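You operate a simulated robot arm through the tools that you are given. There is no shell and no other tool. Be economical: measure what you need, move in short steps, check, and stop when the job is done.

Carry out the task below with a simulated robot arm. There is one attempt and no reset: what you move stays moved.

TASK
Take the brass nut and leave it on the lower shelf of the shelf unit. Take the red spool and put it in the rd trough. Fetch the black cap and set it on the upper shelf of the shelf unit. Pull the counter drawer open. The order is free.

The check looks at the end state, three seconds after you hand in, the way a careful person would. Anything else that was tipped, shoved, dropped, spilled or broken makes it a failure. A push-on lid holds only when it is set on centred and level and pressed home; a screw cap is set on level and turned clockwise until tight.

THE ROBOT
A 6-joint arm with a two-finger parallel gripper on a trunk, on a base that drives. Base frame: it is fixed to the floor where the robot stands at the start and does not move with it; the origin is under the middle of the robot, x ahead of it, y to its left, z up; the surface under the hand at the start is at about z = 850. Units: mm, rad, N and s.
With the tool pointing down near the work surface it reaches from about 300 to 800 mm from the robot's upright axis, wherever it stands. Its first joint turns from -2.897 to 2.897 rad. Places, roughly: black cap (3x3x3 cm) [700, -300, 900]; brass nut (5x4x2 cm) [500, 0, 900]; counter drawer [-600, -2200, 700]; lower shelf of the shelf unit [100, -2300, 500]; red spool (6x5x3 cm) [600, -300, 900]; trough (25x20 cm) [960, 2660, 800]; upper shelf of the shelf unit [100, -2300, 1300]. Payload 3.43 kg.
The TCP is the grasp point between the finger pads, 34 mm short of the fingertips. In the tool frame z runs along the fingers and y along their closing line. The gripper opens to 128 mm. The fingers are 24 mm wide and 12 mm thick; the gripper's body (48 by 130 mm) begins 96 mm behind the TCP.
Orientation is that of the tool frame in the base frame, as [roll, pitch, yaw] about the fixed x, y, z axes, in that order (R = Rz(yaw) Ry(pitch) Rx(roll)). With the fingers straight down and closing along the base's y, the tool's x points along the base's -x, its y along +y and its z along -z.

THE INTERFACE
- The arm moves only by the tool arm_command. Its argument "motion" is a list of rows, each a list of 7 numbers: the opening, from 0 (shut) to 1 (fully open), then the shift along the base's x, y, z in mm, then the turn, a rotation vector about the base's x, y, z in rad. In form: [[gripper, dx, dy, dz, ax, ay, az], ...]. A call has 1 to 12 rows; each row shifts and turns the commanded pose from where the row before left it. Each row takes 0.2 s and may step no farther than 50 mm and 0.15 rad from the row before; otherwise, or with a gripper value out of range, the whole call is refused. A pose out of reach is approached as far as the arm can. The call stops where the force on the tool passes 40 N (or 10 N more than at its start, if that is more) or the arm is blocked; 0.2 s more then pass. The fingers move at their own pace (about 45 mm/s each) and stop on an object; they squeeze with about 37 N. The grip force told is the motor's: it shows also when the fingers shut on nothing. Time passes only in rows, and 0.2 s behind the last, so rows that do not move let the fingers close. It gives the time, the measured TCP pose, the force on the tool (base axes), the opening and the grip force at its end, in the units of the frame above (readings bear some noise), with the torque about the TCP (base axes, N m) and any sound that the robot's microphone picked up, and new pictures: "views" is both (left out), scene, wrist or none.
- Cameras (640 x 400 px; columns grow to the right, rows downward): "scene" is now at [12.9, 112.9, 1509.2]; the picture's right is [-0.50, -0.87, 0.00], its down [-0.59, 0.34, -0.73] and it looks along [0.63, -0.36, -0.68] (base axes); focal length 257 px, centre (320, 200). "wrist" rides on the gripper at [76, -11, -160] in the tool frame; the picture's right is [0.15, 0.99, 0.00], its down [-0.88, 0.13, -0.46] and it looks along [-0.45, 0.07, 0.89] (tool axes); focal length 234 px, centre (320, 200). There is no depth. A picture from a camera that has moved, and an enlarged one, comes with that camera's place and axes in the base frame and with its lens.
- roll_base(legs): drives the robot by 1 to 6 legs, each [ahead, turn to the left] in mm and rad, along the robot's own axes; the way and the turn of a leg run together, so that a leg with both is an arc; at most 1500 mm and 3.142 rad a leg. The arm and the cameras ride along, it lands a little off, and it stops where it bumps. It gives what a move gives, and a new picture of the scene camera.
- head_to(pan, tilt): turns the head with the scene camera to pan (to the left, within 2.705 rad either way) and tilt (down, from -0.506 to 1.204), counted from straight ahead of the robot. It gives what a move gives, and a new picture of the scene camera.
- close_up(camera, box): a new picture of the part [left, top, right, bottom] of that camera's present view, enlarged. The clock stands still meanwhile.
- close_job(): hands the job in; it is judged then, once.

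Work in short steps. Places have to be worked out from the pictures, the camera data and where the tool is seen: move nearer, look again, correct. Check each grasp and each placing, and mend what went wrong. You have 165 turns and 260 pictures in all, those below and enlarged ones among them. Open the gripper and draw the arm clear of the work before you hand the job in, unless the task says otherwise; then end with one line.

The tools are called after "Call:" by a JSON object that holds its "op" and its "data". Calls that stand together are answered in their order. arm_command: Moves the arm, as the interface text tells. Its arguments: {"type":"object","properties":{"motion":{"type":"array","items":{"type":"array","items":{"type":"number"}}},"views":{"type":"string","enum":["both","scene","wrist","none"]}},"required":["motion"]} The other tools are called the same way: roll_base (legs) drives the base; head_to (pan, tilt) turns the head that bears the scene camera; close_up (camera, box) takes an enlarged picture of a part of a camera's view; close_job () hands the job in.

At the start:

```text
time_s: 0.0
eef_pos: [455.1, -136.1, 1147.7]
ee_rot: [3.141, 0.001, 3.14]
contact_force: [-0.4, -0.6, -0.9]
wrist_torque: [0.01, 0.01, 0.03]
width: 128.1
grip_force: 0.1
robot x, y, heading: [1.7, -6.1, 0.0]
head pan, tilt: [-0.522, 0.754]
```

scene: 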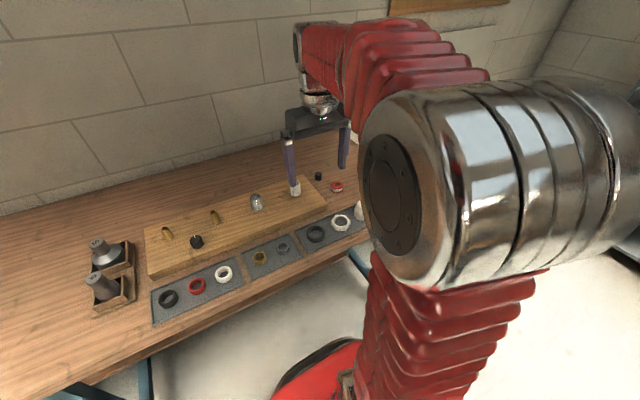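
wrist: 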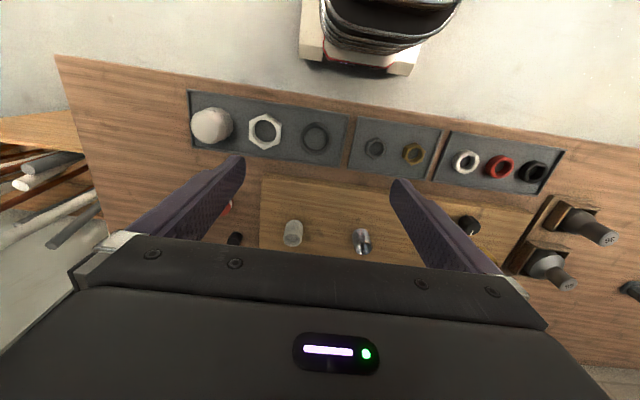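

I start by enlarging both views to identify the nut, the spool and the cap.

Call:
{"op": "close_up", "data": {"camera": "scene", "box": [80, 150, 370, 330]}}

Call:
{"op": "close_up", "data": {"camera": "wrist", "box": [160, 80, 640, 300]}}

```text
2.21 times, centred on (225, 240) of scene
camera zoom: at [12.9, 112.9, 1509.2], right [-0.5, -0.87, 0.0], down [-0.59, 0.34, -0.73], along [0.63, -0.36, -0.68], focal length 567 px, centre (530, 112)
```

zoom: 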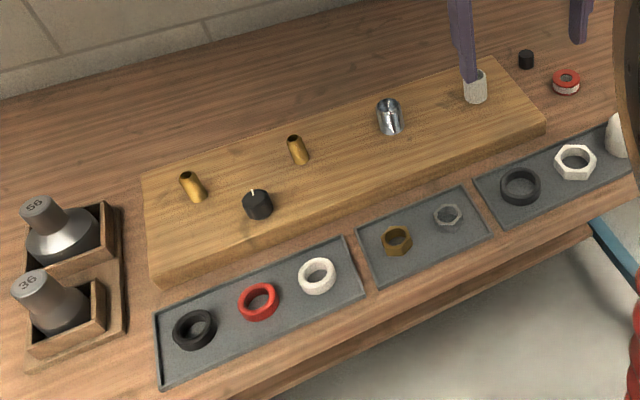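

```text
1.33 times, centred on (400, 190) of wrist
camera zoom: at [380.1, -146.8, 1306.7], right [-0.14, 0.99, 0.0], down [0.88, 0.13, 0.46], along [0.45, 0.07, -0.89], focal length 312 px, centre (213, 213)
```

zoom: 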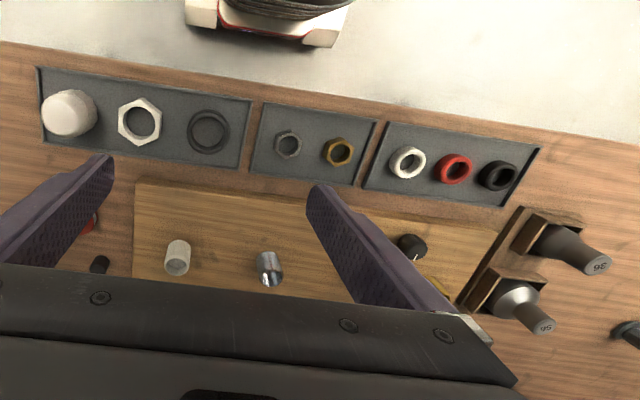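

The brass nut works out to about (482, 53) from both cameras, the spool to about (646, -321), and the cap to about (734, -293). I move over the nut, partly closed, to see it better.

Call:
{"op": "arm_command", "data": {"motion": [[0.6, 6, 48, -20, 0, 0, 0], [0.6, 6, 48, -30, 0, 0, 0], [0.6, 6, 48, -30, 0, 0, 0], [0.6, 6, 45, -30, 0, 0, 0], [0.6, 0, 0, -30, 0, 0, 0], [0.6, 0, 0, 0, 0, 0, 0]]}}

```text
refused: row 1 steps farther than a row can; nothing moved
```

The first row stepped just too far, so I retry with shorter steps.

Call:
{"op": "arm_command", "data": {"motion": [[0.6, 5, 38, -25, 0, 0, 0], [0.6, 5, 38, -25, 0, 0, 0], [0.6, 5, 38, -25, 0, 0, 0], [0.6, 5, 38, -25, 0, 0, 0], [0.6, 5, 37, -25, 0, 0, 0], [0.6, 0, 0, 0, 0, 0, 0]]}}

```text
time_s: 1.4
eef_pos: [480.9, 53.4, 1022.4]
ee_rot: [-3.141, 0.002, 3.139]
contact_force: [0.0, -0.2, 0.2]
wrist_torque: [-0.01, -0.02, 0.01]
width: 76.6
grip_force: 0.1
robot x, y, heading: [-0.3, -0.8, 0.003]
head pan, tilt: [-0.522, 0.754]
camera scene: at [13.0, 112.9, 1509.2], right [-0.5, -0.87, 0.0], down [-0.59, 0.34, -0.73], along [0.63, -0.36, -0.68], focal length 257 px, centre (320, 200)
camera wrist: at [405.0, 43.5, 1182.3], right [-0.14, 0.99, 0.0], down [0.88, 0.13, 0.46], along [0.45, 0.07, -0.89], focal length 234 px, centre (320, 200)
```

scene: 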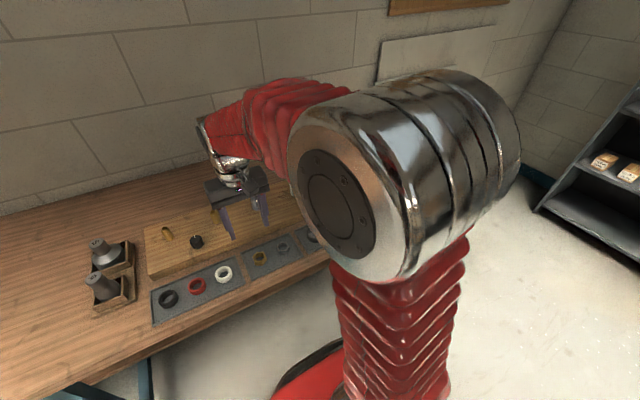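
wrist: 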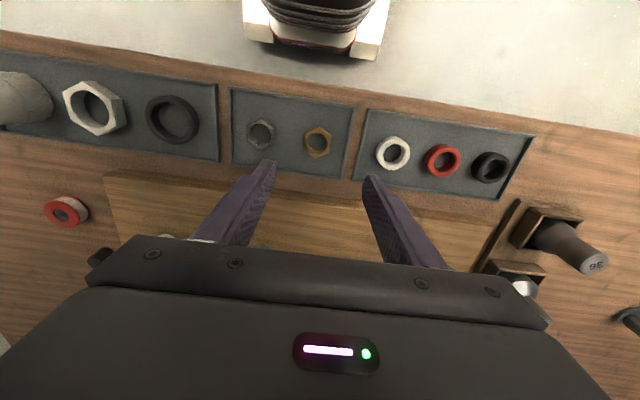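

The nut is at about (480, 52), right below the TCP. I enlarge it to see how its flats lie.

Call:
{"op": "close_up", "data": {"camera": "wrist", "box": [220, 80, 380, 180]}}

```text
4.00 times, centred on (300, 130) of wrist
camera zoom: at [405.0, 43.5, 1182.3], right [-0.14, 0.99, 0.0], down [0.88, 0.13, 0.46], along [0.45, 0.07, -0.89], focal length 937 px, centre (400, 480)
```

zoom: 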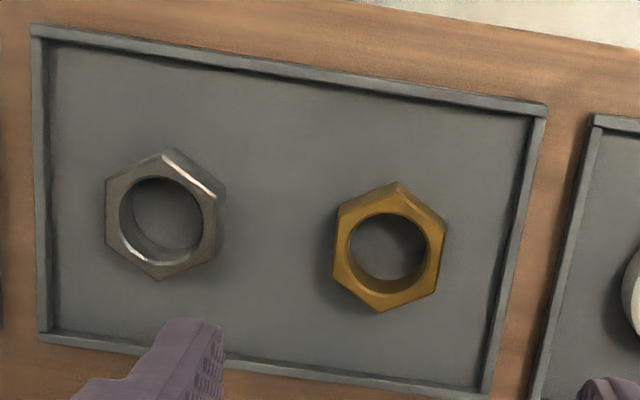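

The flats face ±y, so closing along y fits, and the tray rim is near. I narrow the opening to 58 mm, centre and descend.

Call:
{"op": "arm_command", "data": {"motion": [[0.45, 0, -1.5, -30, 0, 0, 0], [0.45, 0, 0, -40, 0, 0, 0], [0.45, 0, 0, -30, 0, 0, 0], [0.45, 0, 0, -15, 0, 0, 0], [0.45, 0, 0, 0, 0, 0, 0]], "views": "wrist"}}

```text
time_s: 2.6
eef_pos: [481.6, 52.6, 906.8]
ee_rot: [3.141, -0.002, 3.14]
contact_force: [-0.5, 0.1, 0.4]
wrist_torque: [0.0, 0.04, -0.02]
width: 57.7
grip_force: 0.1
robot x, y, heading: [-0.4, -6.2, -0.002]
head pan, tilt: [-0.522, 0.754]
camera wrist: at [405.2, 41.8, 1066.6], right [-0.14, 0.99, 0.0], down [0.88, 0.13, 0.46], along [0.45, 0.07, -0.89], focal length 234 px, centre (320, 200)
```

wrist: 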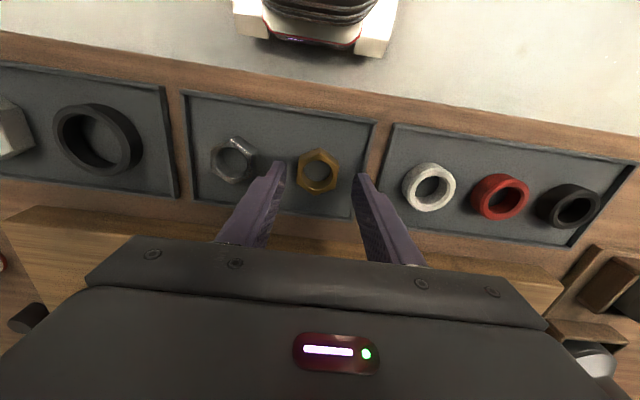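

The fingers straddle the nut. I descend in small steps, watching for contact.

Call:
{"op": "arm_command", "data": {"motion": [[0.45, -1.5, 0, -6, 0, 0, 0], [0.45, 0, 0, -5, 0, 0, 0], [0.45, 0, 0, -4, 0, 0, 0], [0.45, 0, 0, 0, 0, 0, 0]], "views": "wrist"}}

```text
time_s: 3.6
eef_pos: [479.4, 51.8, 893.3]
ee_rot: [-3.141, 0.002, 3.139]
contact_force: [-4.6, 0.7, 21.9]
wrist_torque: [0.84, 0.26, 0.24]
width: 57.8
grip_force: 0.0
robot x, y, heading: [-2.6, -3.1, -0.002]
head pan, tilt: [-0.522, 0.754]
camera wrist: at [403.2, 41.3, 1053.1], right [-0.14, 0.99, 0.0], down [0.88, 0.13, 0.46], along [0.45, 0.07, -0.89], focal length 234 px, centre (320, 200)
```

wrist: 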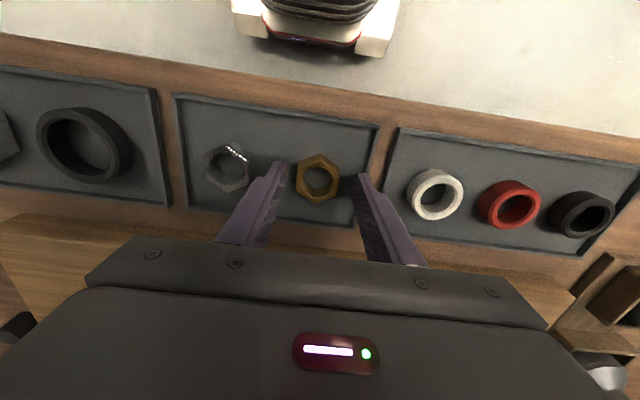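

One finger (the +y side) touches something, perhaps the rim. I raise slightly, narrow to 48 mm and try again.

Call:
{"op": "arm_command", "data": {"motion": [[0.37, 0, 0, 5, 0, 0, 0], [0.37, 0, 0, 0, 0, 0, 0], [0.37, 0, 0, -4, 0, 0, 0], [0.37, 0, 0, -3, 0, 0, 0], [0.37, 0, 0, 0, 0, 0, 0]], "views": "wrist"}}

Call:
{"op": "close_up", "data": {"camera": "wrist", "box": [220, 120, 420, 245]}}

```text
time_s: 4.8
eef_pos: [478.9, 51.8, 890.5]
ee_rot: [3.141, 0.0, 3.14]
contact_force: [-1.2, -0.3, -1.1]
wrist_torque: [-0.02, -0.02, -0.01]
width: 47.4
grip_force: 0.1
robot x, y, heading: [-3.6, -7.4, -0.0]
head pan, tilt: [-0.522, 0.754]
camera wrist: at [403.6, 41.0, 1050.0], right [-0.14, 0.99, 0.0], down [0.88, 0.13, 0.46], along [0.45, 0.07, -0.89], focal length 234 px, centre (320, 200)
```

wrist: 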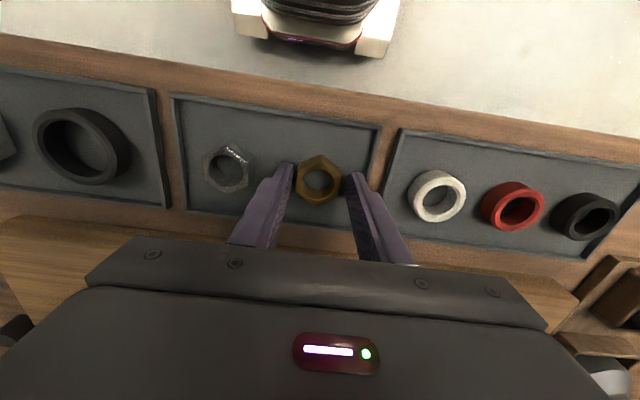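

```text
3.20 times, centred on (320, 182) of wrist
camera zoom: at [403.6, 41.0, 1050.0], right [-0.14, 0.99, 0.0], down [0.88, 0.13, 0.46], along [0.45, 0.07, -0.89], focal length 749 px, centre (320, 256)
```

zoom: 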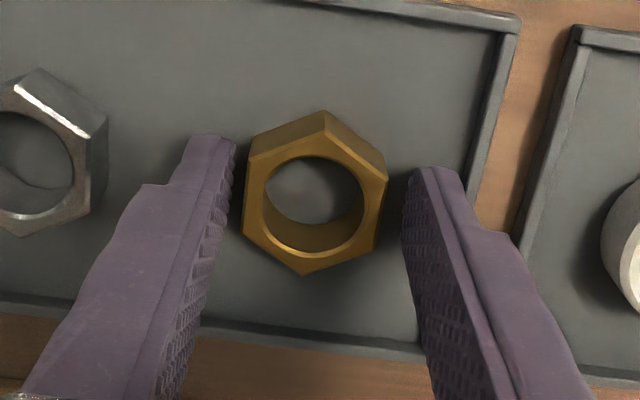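

Free of the rim now. A little lower, then close on the nut.

Call:
{"op": "arm_command", "data": {"motion": [[0.37, 0, 0, -3, 0, 0, 0], [0.37, 0, 0, 0, 0, 0, 0]], "views": "none"}}

```text
time_s: 5.4
eef_pos: [480.9, 51.8, 887.3]
ee_rot: [-3.141, 0.0, 3.14]
contact_force: [0.2, -0.1, 0.2]
wrist_torque: [-0.01, -0.01, 0.01]
width: 47.5
grip_force: 0.2
robot x, y, heading: [-3.0, -6.7, 0.003]
head pan, tilt: [-0.522, 0.754]
```

No contact yet at 887, which leaves the fingertips at about 853. I close here.

Call:
{"op": "arm_command", "data": {"motion": [[0.2, 0, 0, 0, 0, 0, 0], [0.2, 0, 0, 0, 0, 0, 0], [0.0, 0, 0, 0, 0, 0, 0], [0.0, 0, 0, 0, 0, 0, 0], [0.0, 0, 0, 0, 0, 0, 0]], "views": "wrist"}}

```text
time_s: 6.6
eef_pos: [478.8, 50.4, 888.1]
ee_rot: [3.141, -0.001, -3.141]
contact_force: [0.2, -0.4, 0.1]
wrist_torque: [0.03, 0.0, -0.01]
width: 34.9
grip_force: 37.5
robot x, y, heading: [-0.2, -2.7, -0.001]
head pan, tilt: [-0.522, 0.754]
camera wrist: at [403.7, 41.1, 1047.2], right [-0.14, 0.99, 0.0], down [0.88, 0.13, 0.46], along [0.45, 0.07, -0.89], focal length 234 px, centre (320, 200)
```

wrist: 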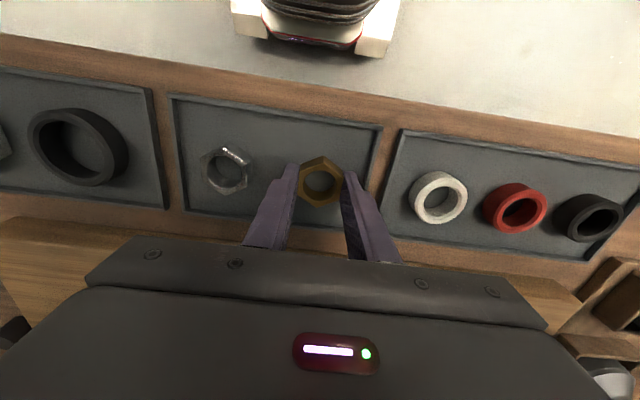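

The nut is held (34.9 mm, 37 N). I lift straight up and draw back.

Call:
{"op": "arm_command", "data": {"motion": [[0, 0, 0, 30, 0, 0, 0], [0, 0, 0, 45, 0, 0, 0], [0, 0, 0, 45, 0, 0, 0], [0, -20, 0, 45, 0, 0, 0], [0, -30, 0, 35, 0, 0, 0], [0, -30, 0, 35, 0, 0, 0], [0, -30, 0, 30, 0, 0, 0]], "views": "wrist"}}

Call:
{"op": "head_to", "data": {"pan": -1.5, "tilt": 0.4}}

```text
time_s: 8.2
eef_pos: [367.5, 51.3, 1152.9]
ee_rot: [-3.141, -0.001, 3.137]
contact_force: [0.0, 0.6, -0.8]
wrist_torque: [-0.02, -0.01, 0.03]
width: 35.3
grip_force: 37.6
robot x, y, heading: [-0.7, -2.9, -0.003]
head pan, tilt: [-0.522, 0.754]
camera wrist: at [292.9, 40.8, 1312.2], right [-0.14, 0.99, 0.0], down [0.88, 0.13, 0.46], along [0.45, 0.07, -0.89], focal length 234 px, centre (320, 200)
```

wrist: 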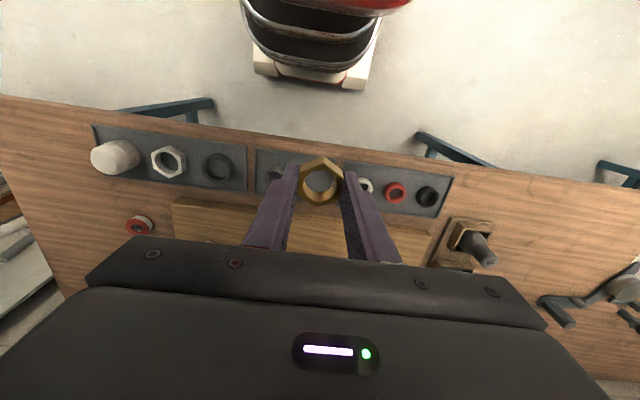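

```text
time_s: 9.4
eef_pos: [368.2, 50.8, 1153.0]
ee_rot: [3.141, 0.001, 3.139]
contact_force: [-0.4, -0.1, -0.5]
wrist_torque: [-0.04, -0.02, 0.0]
width: 35.1
grip_force: 37.5
robot x, y, heading: [0.7, -5.5, 0.003]
head pan, tilt: [-1.499, 0.4]
camera scene: at [-52.3, 61.8, 1540.5], right [-1.0, -0.07, 0.0], down [-0.03, 0.39, -0.92], along [0.07, -0.92, -0.39], focal length 257 px, centre (320, 200)
```

scene: 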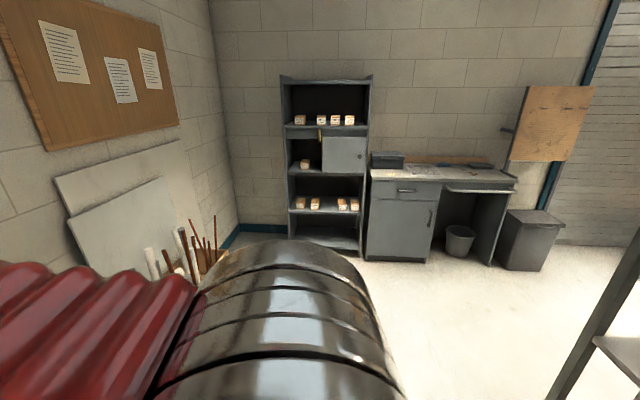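

I see the shelf unit and the counter with its drawer beside it. I enlarge the area.

Call:
{"op": "close_up", "data": {"camera": "scene", "box": [260, 60, 540, 270]}}

```text
1.90 times, centred on (400, 165) of scene
camera zoom: at [-52.3, 61.8, 1540.5], right [-1.0, -0.07, 0.0], down [-0.03, 0.39, -0.92], along [0.07, -0.92, -0.39], focal length 490 px, centre (168, 267)
```

zoom: 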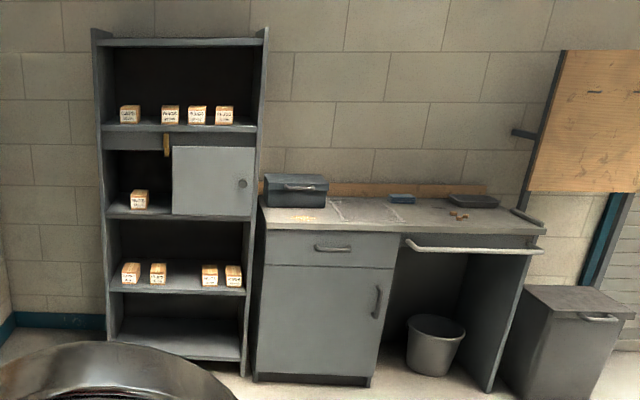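

The lower shelf is the board with four blocks at about z 500 and the upper one is at about z 1300. The shelf centre is near x≈45. I turn right and drive towards it.

Call:
{"op": "roll_base", "data": {"legs": [[0, -1.54], [1250, 0], [0, -0.031]]}}

Call:
{"op": "head_to", "data": {"pan": 0.3, "tilt": 0.6}}

```text
time_s: 23.6
eef_pos: [63.3, -1623.9, 1152.8]
ee_rot: [-3.141, 0.0, 1.549]
contact_force: [-1.0, 0.1, -1.1]
wrist_torque: [-0.02, -0.02, 0.0]
width: 35.2
grip_force: 37.2
robot x, y, heading: [19.2, -1256.8, -1.592]
head pan, tilt: [-1.499, 0.4]
camera scene: at [84.8, -1201.9, 1540.5], right [-0.05, 1.0, 0.0], down [0.39, 0.02, -0.92], along [-0.92, -0.05, -0.39], focal length 257 px, centre (320, 200)
```

scene: 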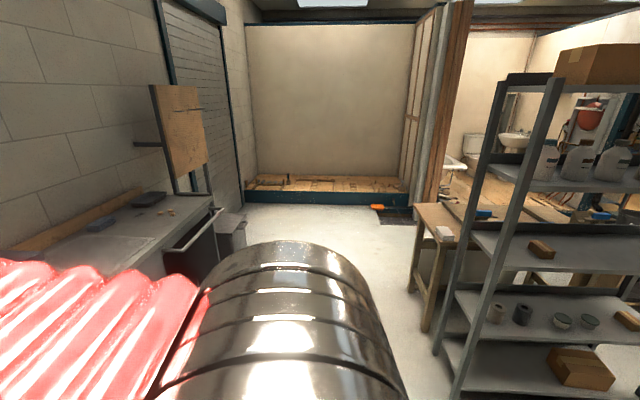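

```text
time_s: 25.4
eef_pos: [62.4, -1622.8, 1152.1]
ee_rot: [-3.141, -0.001, 1.547]
contact_force: [-0.3, 0.5, -1.7]
wrist_torque: [0.02, 0.03, -0.01]
width: 35.2
grip_force: 36.8
robot x, y, heading: [17.1, -1252.4, -1.59]
head pan, tilt: [0.3, 0.6]
camera scene: at [202.0, -1281.7, 1522.3], right [-0.96, -0.28, 0.0], down [-0.16, 0.54, -0.83], along [0.23, -0.79, -0.56], focal length 257 px, centre (320, 200)
```

scene: 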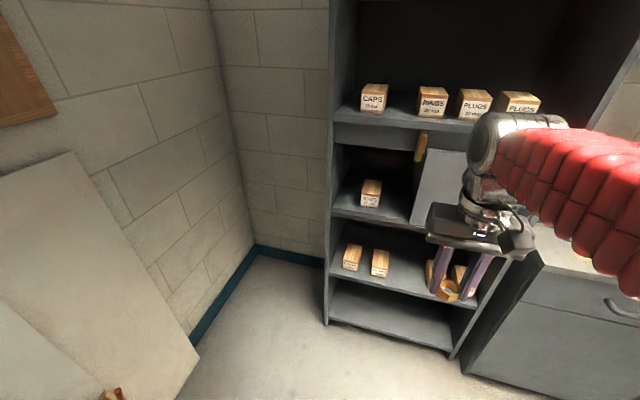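

Good view of the shelf. I enlarge it to measure the boards.

Call:
{"op": "close_up", "data": {"camera": "scene", "box": [320, 60, 560, 360]}}

Call:
{"op": "close_up", "data": {"camera": "scene", "box": [320, 220, 480, 320]}}

```text
1.33 times, centred on (440, 210) of scene
camera zoom: at [202.0, -1281.7, 1522.3], right [-0.96, -0.28, 0.0], down [-0.16, 0.54, -0.83], along [0.23, -0.79, -0.56], focal length 343 px, centre (160, 187)
```

zoom: 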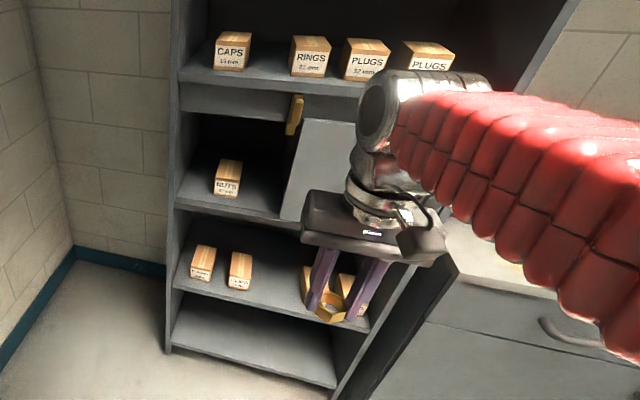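

```text
4.00 times, centred on (400, 270) of scene
camera zoom: at [202.0, -1281.7, 1522.3], right [-0.96, -0.28, 0.0], down [-0.16, 0.54, -0.83], along [0.23, -0.79, -0.56], focal length 1028 px, centre (0, -80)
```

zoom: 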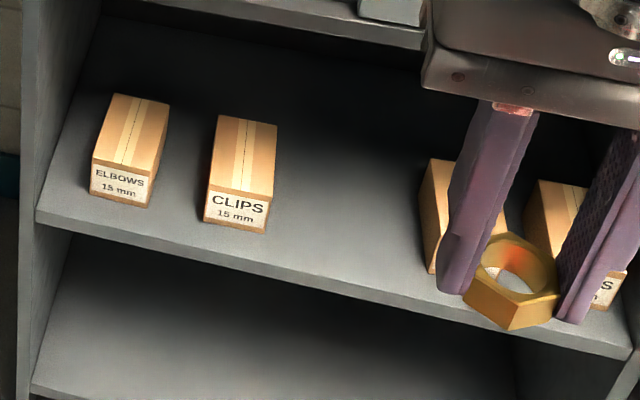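

The front edge of the lower shelf is near y≈-2100, with the free gap at x≈20 and z≈500. I drive 280 mm nearer, then lower and tilt the tool in front of the shelf.

Call:
{"op": "roll_base", "data": {"legs": [[280, 0.02]]}}

Call:
{"op": "arm_command", "data": {"motion": [[0, 0, 0, -40, -0.14, 0, 0], [0, 0, 0, -40, -0.14, 0, 0], [0, 0, 0, -40, -0.14, 0, 0], [0, 0, 0, -40, -0.14, 0, 0], [0, 0, 0, -40, 0, 0, 0], [0, 0, 0, -40, 0, 0, 0], [0, 0, 0, 0, 0, 0, 0]]}}

```text
time_s: 27.8
eef_pos: [67.6, -1903.9, 1151.8]
ee_rot: [-3.141, -0.001, 1.567]
contact_force: [0.7, 0.5, -0.9]
wrist_torque: [0.01, 0.04, 0.0]
width: 35.2
grip_force: 36.9
robot x, y, heading: [15.1, -1534.5, -1.562]
head pan, tilt: [0.3, 0.6]
camera scene: at [199.5, -1559.4, 1522.3], right [-0.95, -0.3, 0.0], down [-0.17, 0.54, -0.82], along [0.25, -0.79, -0.57], focal length 257 px, centre (320, 200)
```

scene: 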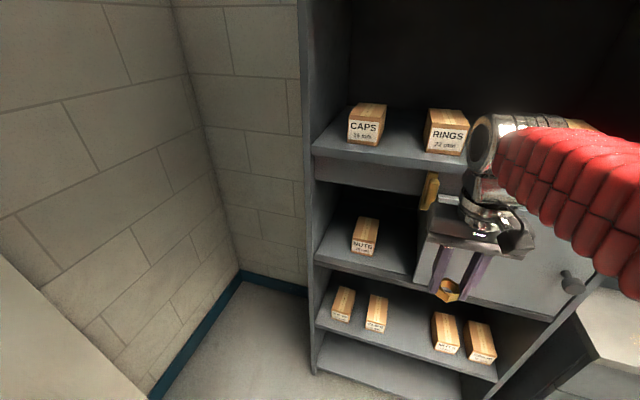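

```text
time_s: 29.4
eef_pos: [79.0, -1952.6, 946.7]
ee_rot: [3.14, 0.559, 1.568]
contact_force: [0.9, 0.5, -0.5]
wrist_torque: [-0.02, -0.01, 0.01]
width: 35.3
grip_force: 36.5
out of reach, approached as far as the arm can: row 4, 5, 6
robot x, y, heading: [13.6, -1535.4, -1.565]
head pan, tilt: [0.3, 0.6]
camera scene: at [199.5, -1559.3, 1522.3], right [-0.95, -0.3, 0.0], down [-0.17, 0.54, -0.82], along [0.25, -0.79, -0.57], focal length 257 px, centre (320, 200)
camera wrist: at [69.3, -1803.1, 1041.8], right [0.99, 0.12, -0.08], down [0.13, -0.51, 0.85], along [0.07, -0.85, -0.52], focal length 234 px, centre (320, 200)
```

scene: 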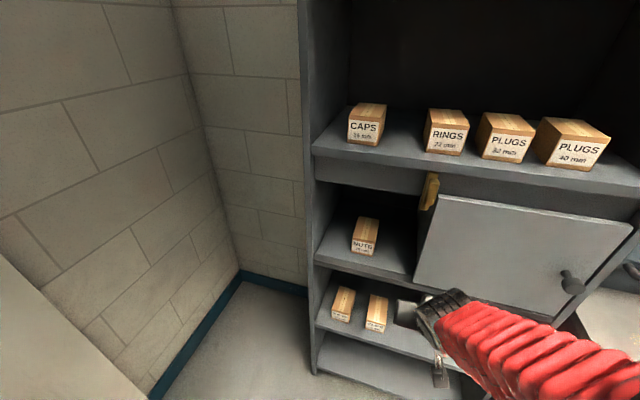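
wrist: 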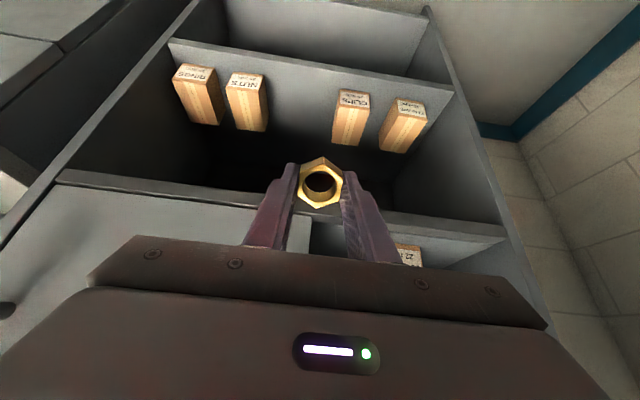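

Too near for a tilted tool: the arm was pushed outward. I back up 110 mm, then go down with the arm further out.

Call:
{"op": "roll_base", "data": {"legs": [[-110, 0]]}}

Call:
{"op": "arm_command", "data": {"motion": [[0, -15, -40, 0, 0, 0, 0], [0, -15, -40, -20, 0, 0, 0], [0, -15, -20, -40, 0, 0, 0], [0, -10, 0, -45, 0, 0, 0], [0, 0, 0, -45, 0, 0, 0], [0, 0, 0, -45, 0, 0, 0], [0, 0, 0, 0, 0, 0, 0]]}}

```text
time_s: 30.7
eef_pos: [79.6, -1841.2, 946.8]
ee_rot: [3.139, 0.557, 1.568]
contact_force: [0.1, 0.6, -1.4]
wrist_torque: [0.01, 0.02, 0.03]
width: 35.0
grip_force: 37.3
robot x, y, heading: [16.2, -1423.9, -1.566]
head pan, tilt: [0.3, 0.6]
camera scene: at [198.9, -1448.7, 1522.3], right [-0.95, -0.3, 0.0], down [-0.17, 0.54, -0.82], along [0.25, -0.79, -0.57], focal length 257 px, centre (320, 200)
```

scene: 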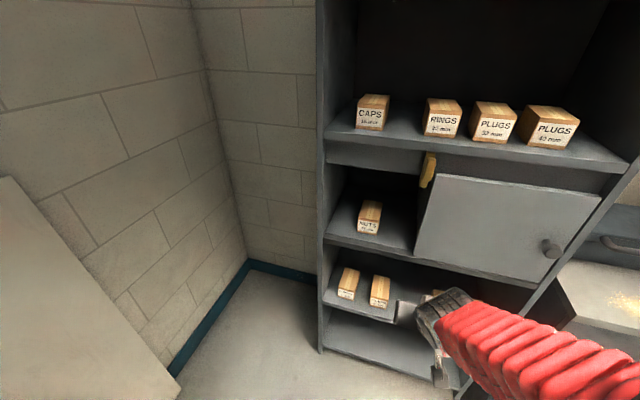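

```text
time_s: 32.3
eef_pos: [28.0, -1923.7, 785.1]
ee_rot: [3.121, 0.517, 1.319]
contact_force: [2.4, -0.7, -0.9]
wrist_torque: [0.1, 0.12, -0.13]
width: 35.0
grip_force: 37.0
out of reach, approached as far as the arm can: row 4, 5, 6
robot x, y, heading: [15.2, -1424.2, -1.567]
head pan, tilt: [0.3, 0.6]
camera scene: at [198.9, -1449.0, 1522.3], right [-0.95, -0.3, 0.0], down [-0.17, 0.54, -0.82], along [0.25, -0.79, -0.57], focal length 257 px, centre (320, 200)
camera wrist: at [50.7, -1780.0, 885.3], right [0.99, -0.11, -0.05], down [-0.02, -0.55, 0.83], along [-0.13, -0.83, -0.55], focal length 234 px, centre (320, 200)
```

scene: 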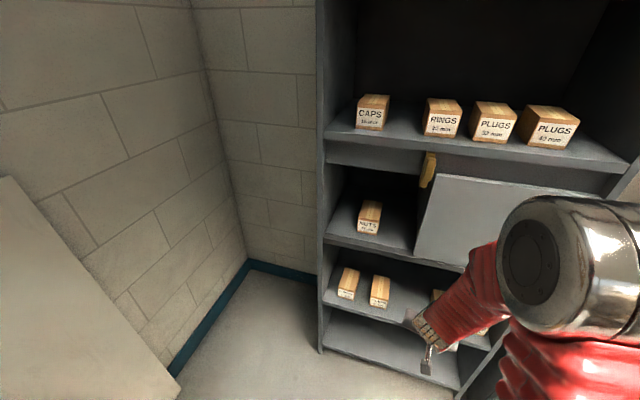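
wrist: 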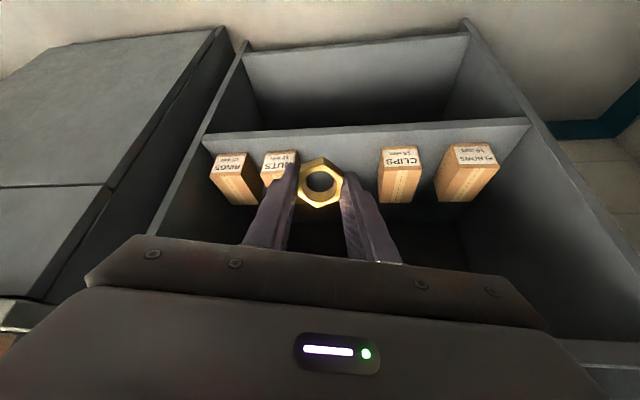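

The arm is folded too close again (yaw slipped to 1.32). I back off another 170 mm so that the arm can work further out.

Call:
{"op": "roll_base", "data": {"legs": [[-170, 0]]}}

Call:
{"op": "arm_command", "data": {"motion": [[0, 0, -40, 0, 0, 0, 0], [0, 0, -40, 0, 0, 0, 0], [0, 0, -40, 0, 0, 0, 0], [0, 0, -30, 0, 0, 0, 0], [0, 0, 0, 0, 0, 0, 0]], "views": "wrist"}}

```text
time_s: 34.0
eef_pos: [49.8, -1763.7, 788.1]
ee_rot: [-3.129, 0.55, 1.567]
contact_force: [-0.8, 0.4, -0.7]
wrist_torque: [-0.01, 0.02, -0.01]
width: 35.2
grip_force: 36.7
robot x, y, heading: [12.2, -1253.6, -1.566]
head pan, tilt: [0.3, 0.6]
camera scene: at [198.1, -1279.5, 1522.3], right [-0.95, -0.3, 0.0], down [-0.17, 0.54, -0.82], along [0.25, -0.79, -0.57], focal length 257 px, centre (320, 200)
```

scene: 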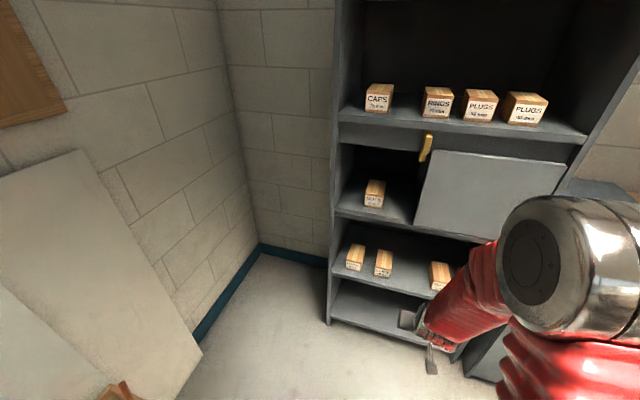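

```text
time_s: 35.2
eef_pos: [49.9, -1914.4, 789.8]
ee_rot: [-3.13, 0.549, 1.568]
contact_force: [-0.3, 0.1, -0.6]
wrist_torque: [0.03, 0.01, -0.02]
width: 35.3
grip_force: 36.7
robot x, y, heading: [15.9, -1254.3, -1.568]
head pan, tilt: [0.3, 0.6]
camera wrist: at [40.8, -1765.3, 885.0], right [0.99, 0.12, -0.09], down [0.14, -0.51, 0.85], along [0.06, -0.85, -0.52], focal length 234 px, centre (320, 200)
```

wrist: 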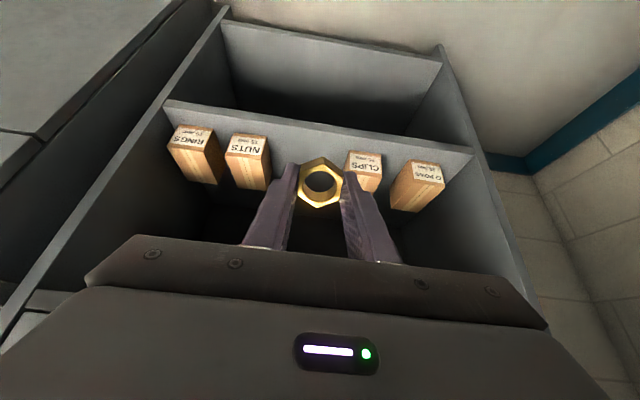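

The pose is back in order at 660 mm radius. I go down in front of the shelf and shift to x≈20.

Call:
{"op": "arm_command", "data": {"motion": [[0, -10, 0, -40, 0, 0, 0], [0, -10, 0, -40, 0, 0, 0], [0, -8, 0, -40, 0, 0, 0], [0, 0, 0, -40, 0, 0, 0], [0, 0, 0, -30, 0, 0, 0], [0, 0, 0, 0, 0, 0, 0]], "views": "both"}}

```text
time_s: 36.6
eef_pos: [54.6, -1909.7, 617.5]
ee_rot: [-3.118, 0.544, 1.567]
contact_force: [0.3, 0.2, 0.3]
wrist_torque: [0.0, -0.01, -0.02]
width: 35.3
grip_force: 36.9
out of reach, approached as far as the arm can: row 3, 4, 5
robot x, y, heading: [13.7, -1257.6, -1.564]
head pan, tilt: [0.3, 0.6]
camera scene: at [198.1, -1279.7, 1522.3], right [-0.95, -0.3, 0.0], down [-0.17, 0.54, -0.82], along [0.25, -0.79, -0.57], focal length 257 px, centre (320, 200)
camera wrist: at [48.6, -1761.2, 714.3], right [0.99, 0.11, -0.1], down [0.14, -0.52, 0.84], along [0.04, -0.85, -0.53], focal length 234 px, centre (320, 200)
```

scene: 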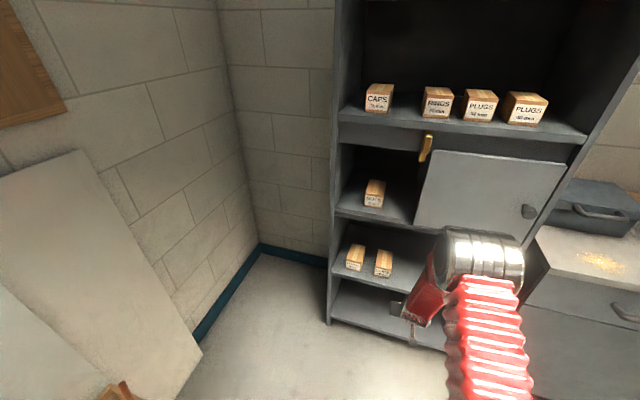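
wrist: 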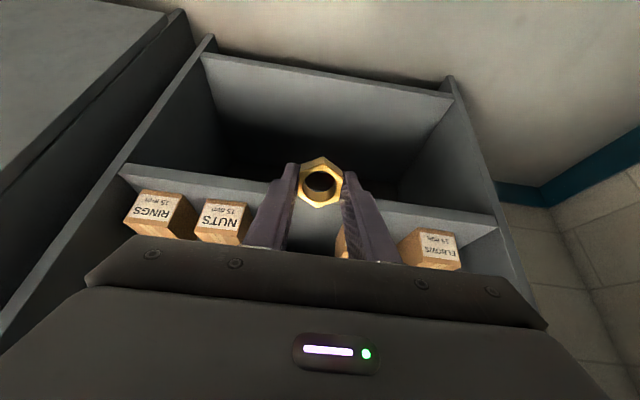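

Sideways motion balks here, likely a near-straight wrist. I lessen the tilt to about 0.4 rad, then shift and go lower.

Call:
{"op": "arm_command", "data": {"motion": [[0, 0, -10, 0, 0.14, 0, 0], [0, 0, -30, 0, 0, 0, 0], [0, -10, -30, 0, 0, 0, 0], [0, -10, -10, 0, 0, 0, 0], [0, 0, 0, 0, 0, 0, 0]], "views": "wrist"}}

```text
time_s: 37.9
eef_pos: [26.0, -1949.8, 616.4]
ee_rot: [-3.064, 0.408, 1.714]
contact_force: [0.8, 0.0, -0.6]
wrist_torque: [-0.05, 0.07, -0.11]
width: 35.1
grip_force: 37.0
out of reach, approached as far as the arm can: row 1, 2, 3
robot x, y, heading: [11.6, -1251.9, -1.566]
head pan, tilt: [0.3, 0.6]
camera wrist: at [8.5, -1817.5, 732.2], right [0.96, 0.24, -0.13], down [0.25, -0.6, 0.76], along [0.11, -0.76, -0.64], focal length 234 px, centre (320, 200)
```

wrist: 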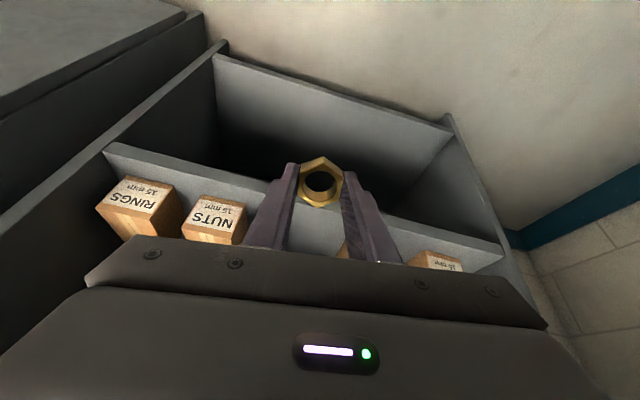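

It reaches again. I continue outward towards the shelf edge.

Call:
{"op": "arm_command", "data": {"motion": [[0, 0, -30, 0, 0, 0, 0], [0, 0, -30, 0, 0, 0, 0], [0, 0, 0, 0, 0, 0, 0]], "views": "both"}}

```text
time_s: 38.6
eef_pos: [26.1, -2010.2, 615.2]
ee_rot: [-3.129, 0.407, 1.569]
contact_force: [-0.5, -0.3, -1.0]
wrist_torque: [-0.01, 0.01, 0.02]
width: 35.3
grip_force: 37.1
robot x, y, heading: [12.8, -1252.9, -1.564]
head pan, tilt: [0.3, 0.6]
camera scene: at [198.1, -1279.8, 1522.3], right [-0.95, -0.3, 0.0], down [-0.17, 0.54, -0.82], along [0.25, -0.79, -0.57], focal length 257 px, centre (320, 200)
camera wrist: at [18.4, -1876.4, 731.3], right [0.99, 0.13, -0.07], down [0.13, -0.63, 0.77], along [0.05, -0.77, -0.64], focal length 234 px, centre (320, 200)
```

scene: 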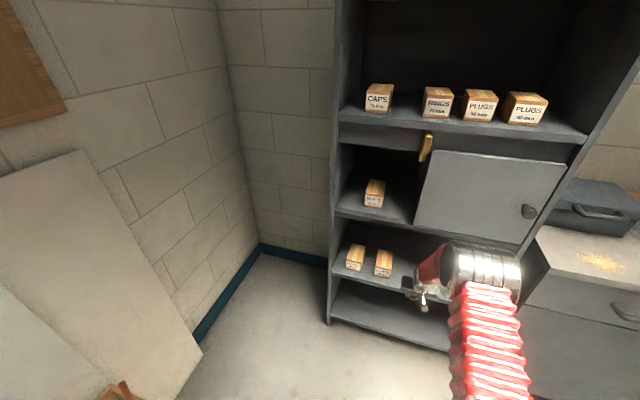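
wrist: 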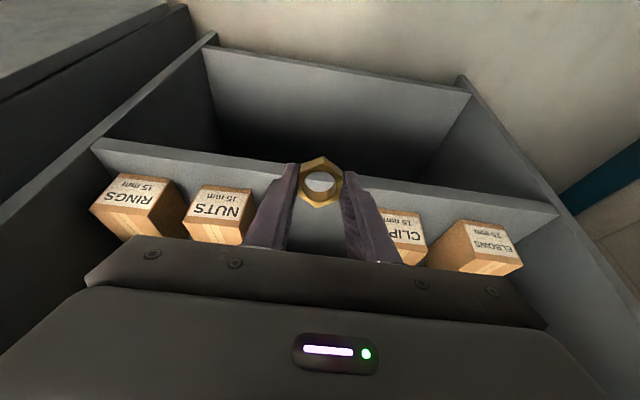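

Orientation is right again, with the nut centred in the gap between NUTS and CLIPS. I go further in over the shelf.

Call:
{"op": "arm_command", "data": {"motion": [[0, -2, -30, -10, 0, 0, 0], [0, -2, -30, -10, 0, 0, 0], [0, -2, -30, -10, 0, 0, 0], [0, 0, -30, -10, 0, 0, 0], [0, 0, 0, 0, 0, 0, 0]], "views": "both"}}

```text
time_s: 39.9
eef_pos: [21.5, -2128.1, 575.4]
ee_rot: [-3.13, 0.409, 1.568]
contact_force: [0.2, 0.0, -0.4]
wrist_torque: [-0.02, -0.03, 0.0]
width: 35.1
grip_force: 37.1
robot x, y, heading: [12.8, -1253.1, -1.567]
head pan, tilt: [0.3, 0.6]
camera scene: at [198.1, -1279.9, 1522.3], right [-0.95, -0.3, 0.0], down [-0.17, 0.54, -0.82], along [0.25, -0.79, -0.57], focal length 257 px, centre (320, 200)
camera wrist: at [13.6, -1994.8, 691.7], right [0.99, 0.13, -0.07], down [0.13, -0.63, 0.77], along [0.05, -0.77, -0.64], focal length 234 px, centre (320, 200)
```

scene: 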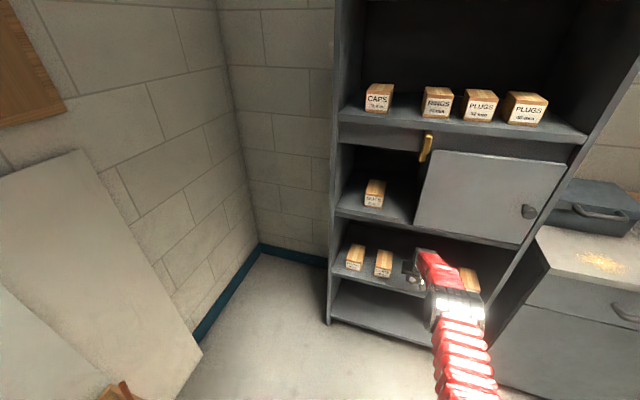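
wrist: 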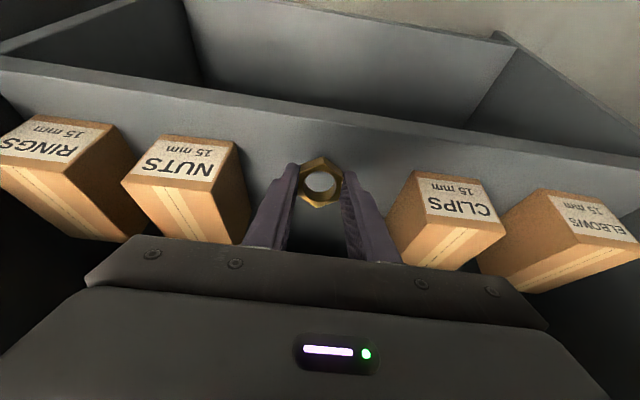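

Well placed. I go 12 mm further in and down to just above the shelf.

Call:
{"op": "arm_command", "data": {"motion": [[0, 0, -12, -10, 0, 0, 0], [0, 0, 0, -10, 0, 0, 0], [0, 0, 0, -6, 0, 0, 0], [0, 0, 0, -6, 0, 0, 0], [0, 0, 0, -5, 0, 0, 0], [0, 0, 0, 0, 0, 0, 0]], "views": "wrist"}}

```text
time_s: 41.2
eef_pos: [22.6, -2140.6, 539.9]
ee_rot: [-3.13, 0.411, 1.568]
contact_force: [-1.2, 1.7, 9.4]
wrist_torque: [0.06, 0.09, 0.0]
width: 35.1
grip_force: 37.5
robot x, y, heading: [14.3, -1256.8, -1.571]
head pan, tilt: [0.3, 0.6]
camera wrist: at [13.6, -2006.8, 656.1], right [0.99, 0.13, -0.07], down [0.13, -0.63, 0.77], along [0.05, -0.77, -0.64], focal length 234 px, centre (320, 200)
```

wrist: 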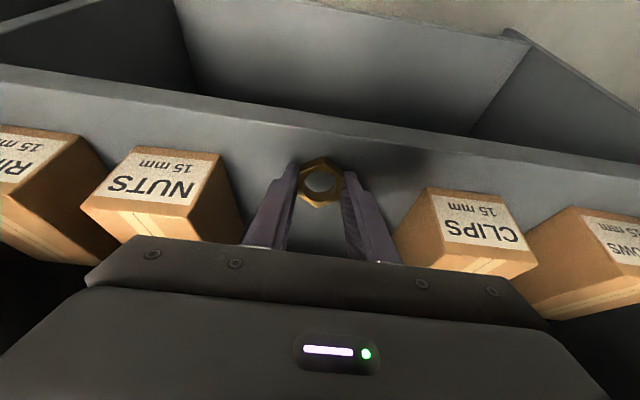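

Contact of about 9 N: the nut touches the shelf. I ease the tilt by 0.14 rad about this point, then open gradually.

Call:
{"op": "arm_command", "data": {"motion": [[0, 0, 2, 0, 0.07, 0, 0], [0, 0, 2, 0, 0.07, 0, 0], [0, 0, 0, 0, 0, 0, 0]], "views": "none"}}

Call:
{"op": "arm_command", "data": {"motion": [[0.35, 0, 0, 0, 0, 0, 0], [0.4, 0, 0, 0, 0, 0, 0], [0.5, 0, 0, 0, 0, 0, 0], [0.5, 0, 0, 0, 0, 0, 0]], "views": "wrist"}}

```text
time_s: 42.0
eef_pos: [23.7, -2112.4, 549.5]
ee_rot: [-3.13, 0.268, 1.568]
contact_force: [0.6, -0.3, 0.0]
wrist_torque: [-0.01, -0.03, 0.0]
width: 35.3
grip_force: 36.9
out of reach, approached as far as the arm can: row 1, 2
robot x, y, heading: [13.4, -1257.2, -1.569]
head pan, tilt: [0.3, 0.6]
```

```text
time_s: 43.0
eef_pos: [23.6, -2114.2, 549.9]
ee_rot: [-3.13, 0.27, 1.569]
contact_force: [1.0, -0.9, 0.3]
wrist_torque: [0.0, 0.02, -0.04]
width: 63.8
grip_force: 0.1
robot x, y, heading: [13.9, -1257.5, -1.564]
head pan, tilt: [0.3, 0.6]
camera wrist: at [15.9, -1997.3, 683.5], right [0.99, 0.14, -0.05], down [0.13, -0.73, 0.67], along [0.05, -0.67, -0.74], focal length 234 px, centre (320, 200)
```

wrist: 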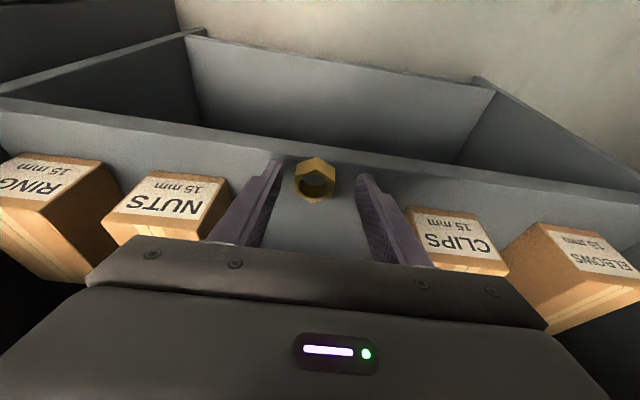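

The arm pulled back 28 mm during the tilt, so the nut was released nearer the edge than planned. I look closely at where it lies.

Call:
{"op": "close_up", "data": {"camera": "wrist", "box": [230, 120, 410, 232]}}

```text
3.56 times, centred on (320, 176) of wrist
camera zoom: at [15.9, -1997.3, 683.5], right [0.99, 0.14, -0.05], down [0.13, -0.73, 0.67], along [0.05, -0.67, -0.74], focal length 833 px, centre (320, 285)
```

zoom: 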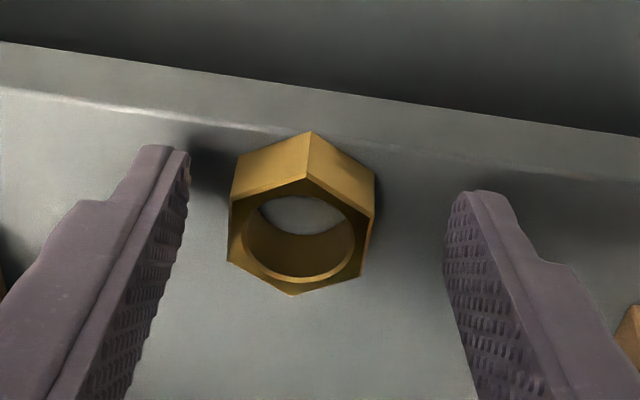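

The nut lies flat, but its front vertex is about at the shelf edge. I lift clear, drive 60 mm nearer with the arm drawn back, and then move the nut further in.

Call:
{"op": "arm_command", "data": {"motion": [[0.5, 0, 0, 25, 0, 0, 0], [0.5, 0, 10, 25, 0, 0, 0], [0.5, 0, 30, 10, 0, 0, 0], [0.5, 0, 30, 0, 0, 0, 0], [0.5, 0, 0, 0, 0, 0, 0]], "views": "wrist"}}

```text
time_s: 44.2
eef_pos: [24.8, -2043.8, 609.6]
ee_rot: [-3.128, 0.27, 1.568]
contact_force: [0.8, 0.0, 0.7]
wrist_torque: [-0.03, 0.01, -0.02]
width: 64.1
grip_force: 0.0
robot x, y, heading: [15.9, -1249.0, -1.564]
head pan, tilt: [0.3, 0.6]
camera wrist: at [16.4, -1927.6, 742.8], right [0.99, 0.14, -0.05], down [0.13, -0.73, 0.67], along [0.05, -0.67, -0.74], focal length 234 px, centre (320, 200)
```

wrist: 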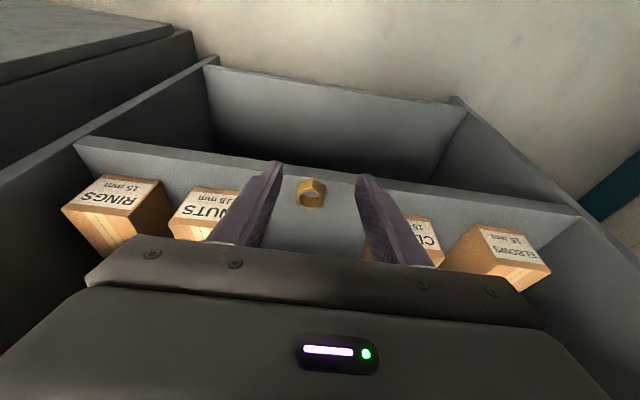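

Call:
{"op": "close_up", "data": {"camera": "wrist", "box": [270, 150, 350, 220]}}

```text
5.71 times, centred on (310, 185) of wrist
camera zoom: at [16.4, -1927.6, 742.8], right [0.99, 0.14, -0.05], down [0.13, -0.73, 0.67], along [0.05, -0.67, -0.74], focal length 1338 px, centre (377, 286)
```

zoom: 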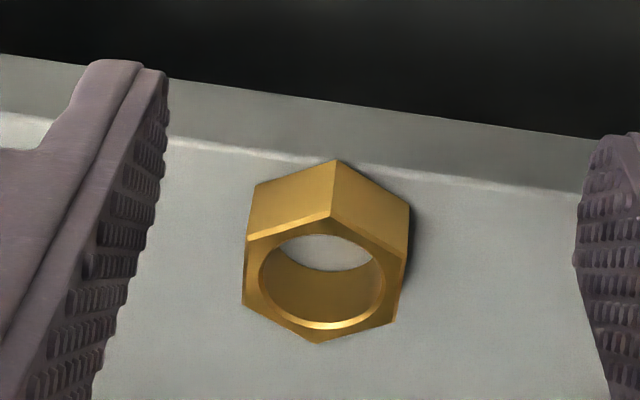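

The nut is supported, but right at the edge. I drive 70 mm nearer and nudge it in with a regrasp.

Call:
{"op": "roll_base", "data": {"legs": [[65, 0]]}}

Call:
{"op": "arm_command", "data": {"motion": [[0.5, -2, -5, -15, 0, 0, 0], [0.5, -2, -5, -15, 0, 0, 0], [0.5, 0, 0, 0, 0, 0, 0]], "views": "wrist"}}

```text
time_s: 45.3
eef_pos: [25.2, -2109.9, 609.3]
ee_rot: [-3.13, 0.27, 1.57]
contact_force: [0.4, 0.0, -0.1]
wrist_torque: [0.01, -0.01, 0.01]
width: 63.7
grip_force: 0.1
robot x, y, heading: [12.3, -1321.8, -1.568]
head pan, tilt: [0.3, 0.6]
camera scene: at [198.4, -1345.9, 1522.3], right [-0.95, -0.3, 0.0], down [-0.17, 0.54, -0.82], along [0.25, -0.79, -0.57], focal length 257 px, centre (320, 200)
```

scene: 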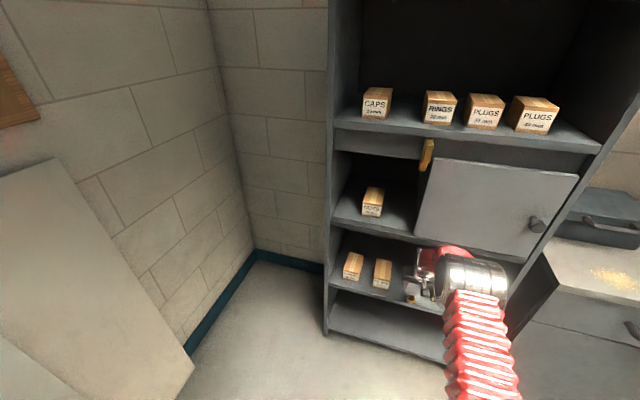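

```text
time_s: 46.1
eef_pos: [22.1, -2121.2, 580.3]
ee_rot: [-3.13, 0.27, 1.569]
contact_force: [0.2, -0.9, 0.4]
wrist_torque: [-0.02, -0.02, 0.01]
width: 64.0
grip_force: 0.1
robot x, y, heading: [12.4, -1321.2, -1.563]
head pan, tilt: [0.3, 0.6]
camera wrist: at [12.7, -2004.1, 713.1], right [0.99, 0.14, -0.05], down [0.13, -0.73, 0.67], along [0.05, -0.67, -0.74], focal length 234 px, centre (320, 200)
```

wrist: 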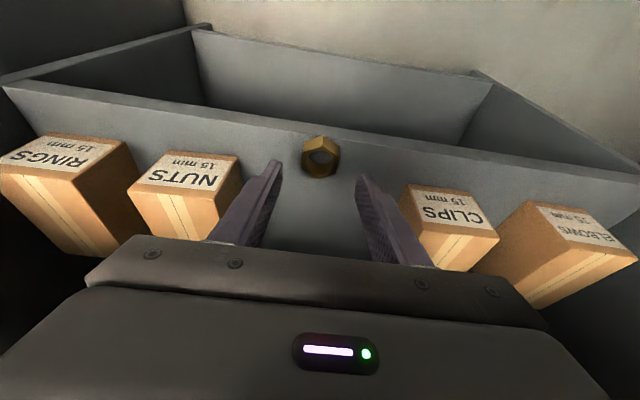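

The nut is at about (19, -2133). I descend around it and close.

Call:
{"op": "arm_command", "data": {"motion": [[0.5, -2, -2, -20, 0, 0, 0], [0.5, -1, 0, -15, 0, 0, 0], [0.5, 0, 0, -5, 0, 0, 0], [0.5, 0, 0, 0, 0, 0, 0]], "views": "wrist"}}

```text
time_s: 47.1
eef_pos: [19.2, -2120.6, 539.6]
ee_rot: [-3.13, 0.268, 1.57]
contact_force: [-0.1, -0.4, -0.2]
wrist_torque: [-0.01, 0.01, -0.03]
width: 64.2
grip_force: 0.0
robot x, y, heading: [14.9, -1322.3, -1.566]
head pan, tilt: [0.3, 0.6]
camera wrist: at [9.8, -2006.0, 673.0], right [0.99, 0.14, -0.05], down [0.13, -0.73, 0.67], along [0.05, -0.67, -0.74], focal length 234 px, centre (320, 200)
```

wrist: 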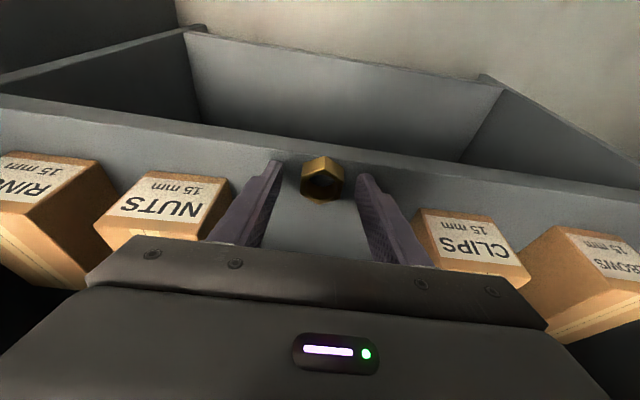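

Straddled. I close and check.

Call:
{"op": "arm_command", "data": {"motion": [[0.5, 0, 0, -2, 0, 0, 0], [0.25, 0, 0, 0, 0, 0, 0], [0.0, 0, 0, 0, 0, 0, 0], [0.0, 0, 0, 0, 0, 0, 0], [0, 0, 0, 0, 0, 0, 0]], "views": "none"}}

```text
time_s: 48.3
eef_pos: [18.0, -2121.5, 537.6]
ee_rot: [-3.13, 0.268, 1.57]
contact_force: [-0.5, -0.3, 0.9]
wrist_torque: [-0.05, -0.01, -0.03]
width: 35.0
grip_force: 37.1
robot x, y, heading: [12.2, -1317.3, -1.565]
head pan, tilt: [0.3, 0.6]
```

The nut is held at 35 mm. I lift 4 mm, move it 32 mm inward and lower it again.

Call:
{"op": "arm_command", "data": {"motion": [[0, 0, 0, 4, 0, 0, 0], [0, 0, -16, 0, 0, 0, 0], [0, 0, -16, 0, 0, 0, 0], [0, 0, 0, -3, 0, 0, 0], [0, 0, 0, 0, 0, 0, 0]], "views": "wrist"}}

```text
time_s: 49.5
eef_pos: [19.2, -2153.1, 537.8]
ee_rot: [-3.129, 0.269, 1.569]
contact_force: [0.0, 0.1, -0.3]
wrist_torque: [0.03, -0.02, 0.01]
width: 35.1
grip_force: 37.1
robot x, y, heading: [12.6, -1320.9, -1.565]
head pan, tilt: [0.3, 0.6]
camera wrist: at [9.9, -2037.4, 671.8], right [0.99, 0.14, -0.05], down [0.13, -0.73, 0.67], along [0.05, -0.67, -0.74], focal length 234 px, centre (320, 200)
```

wrist: 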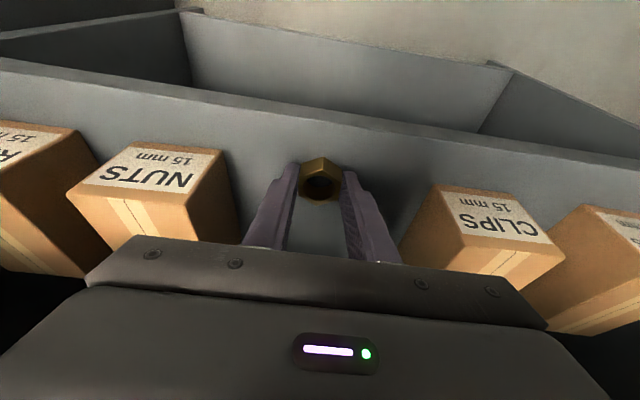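

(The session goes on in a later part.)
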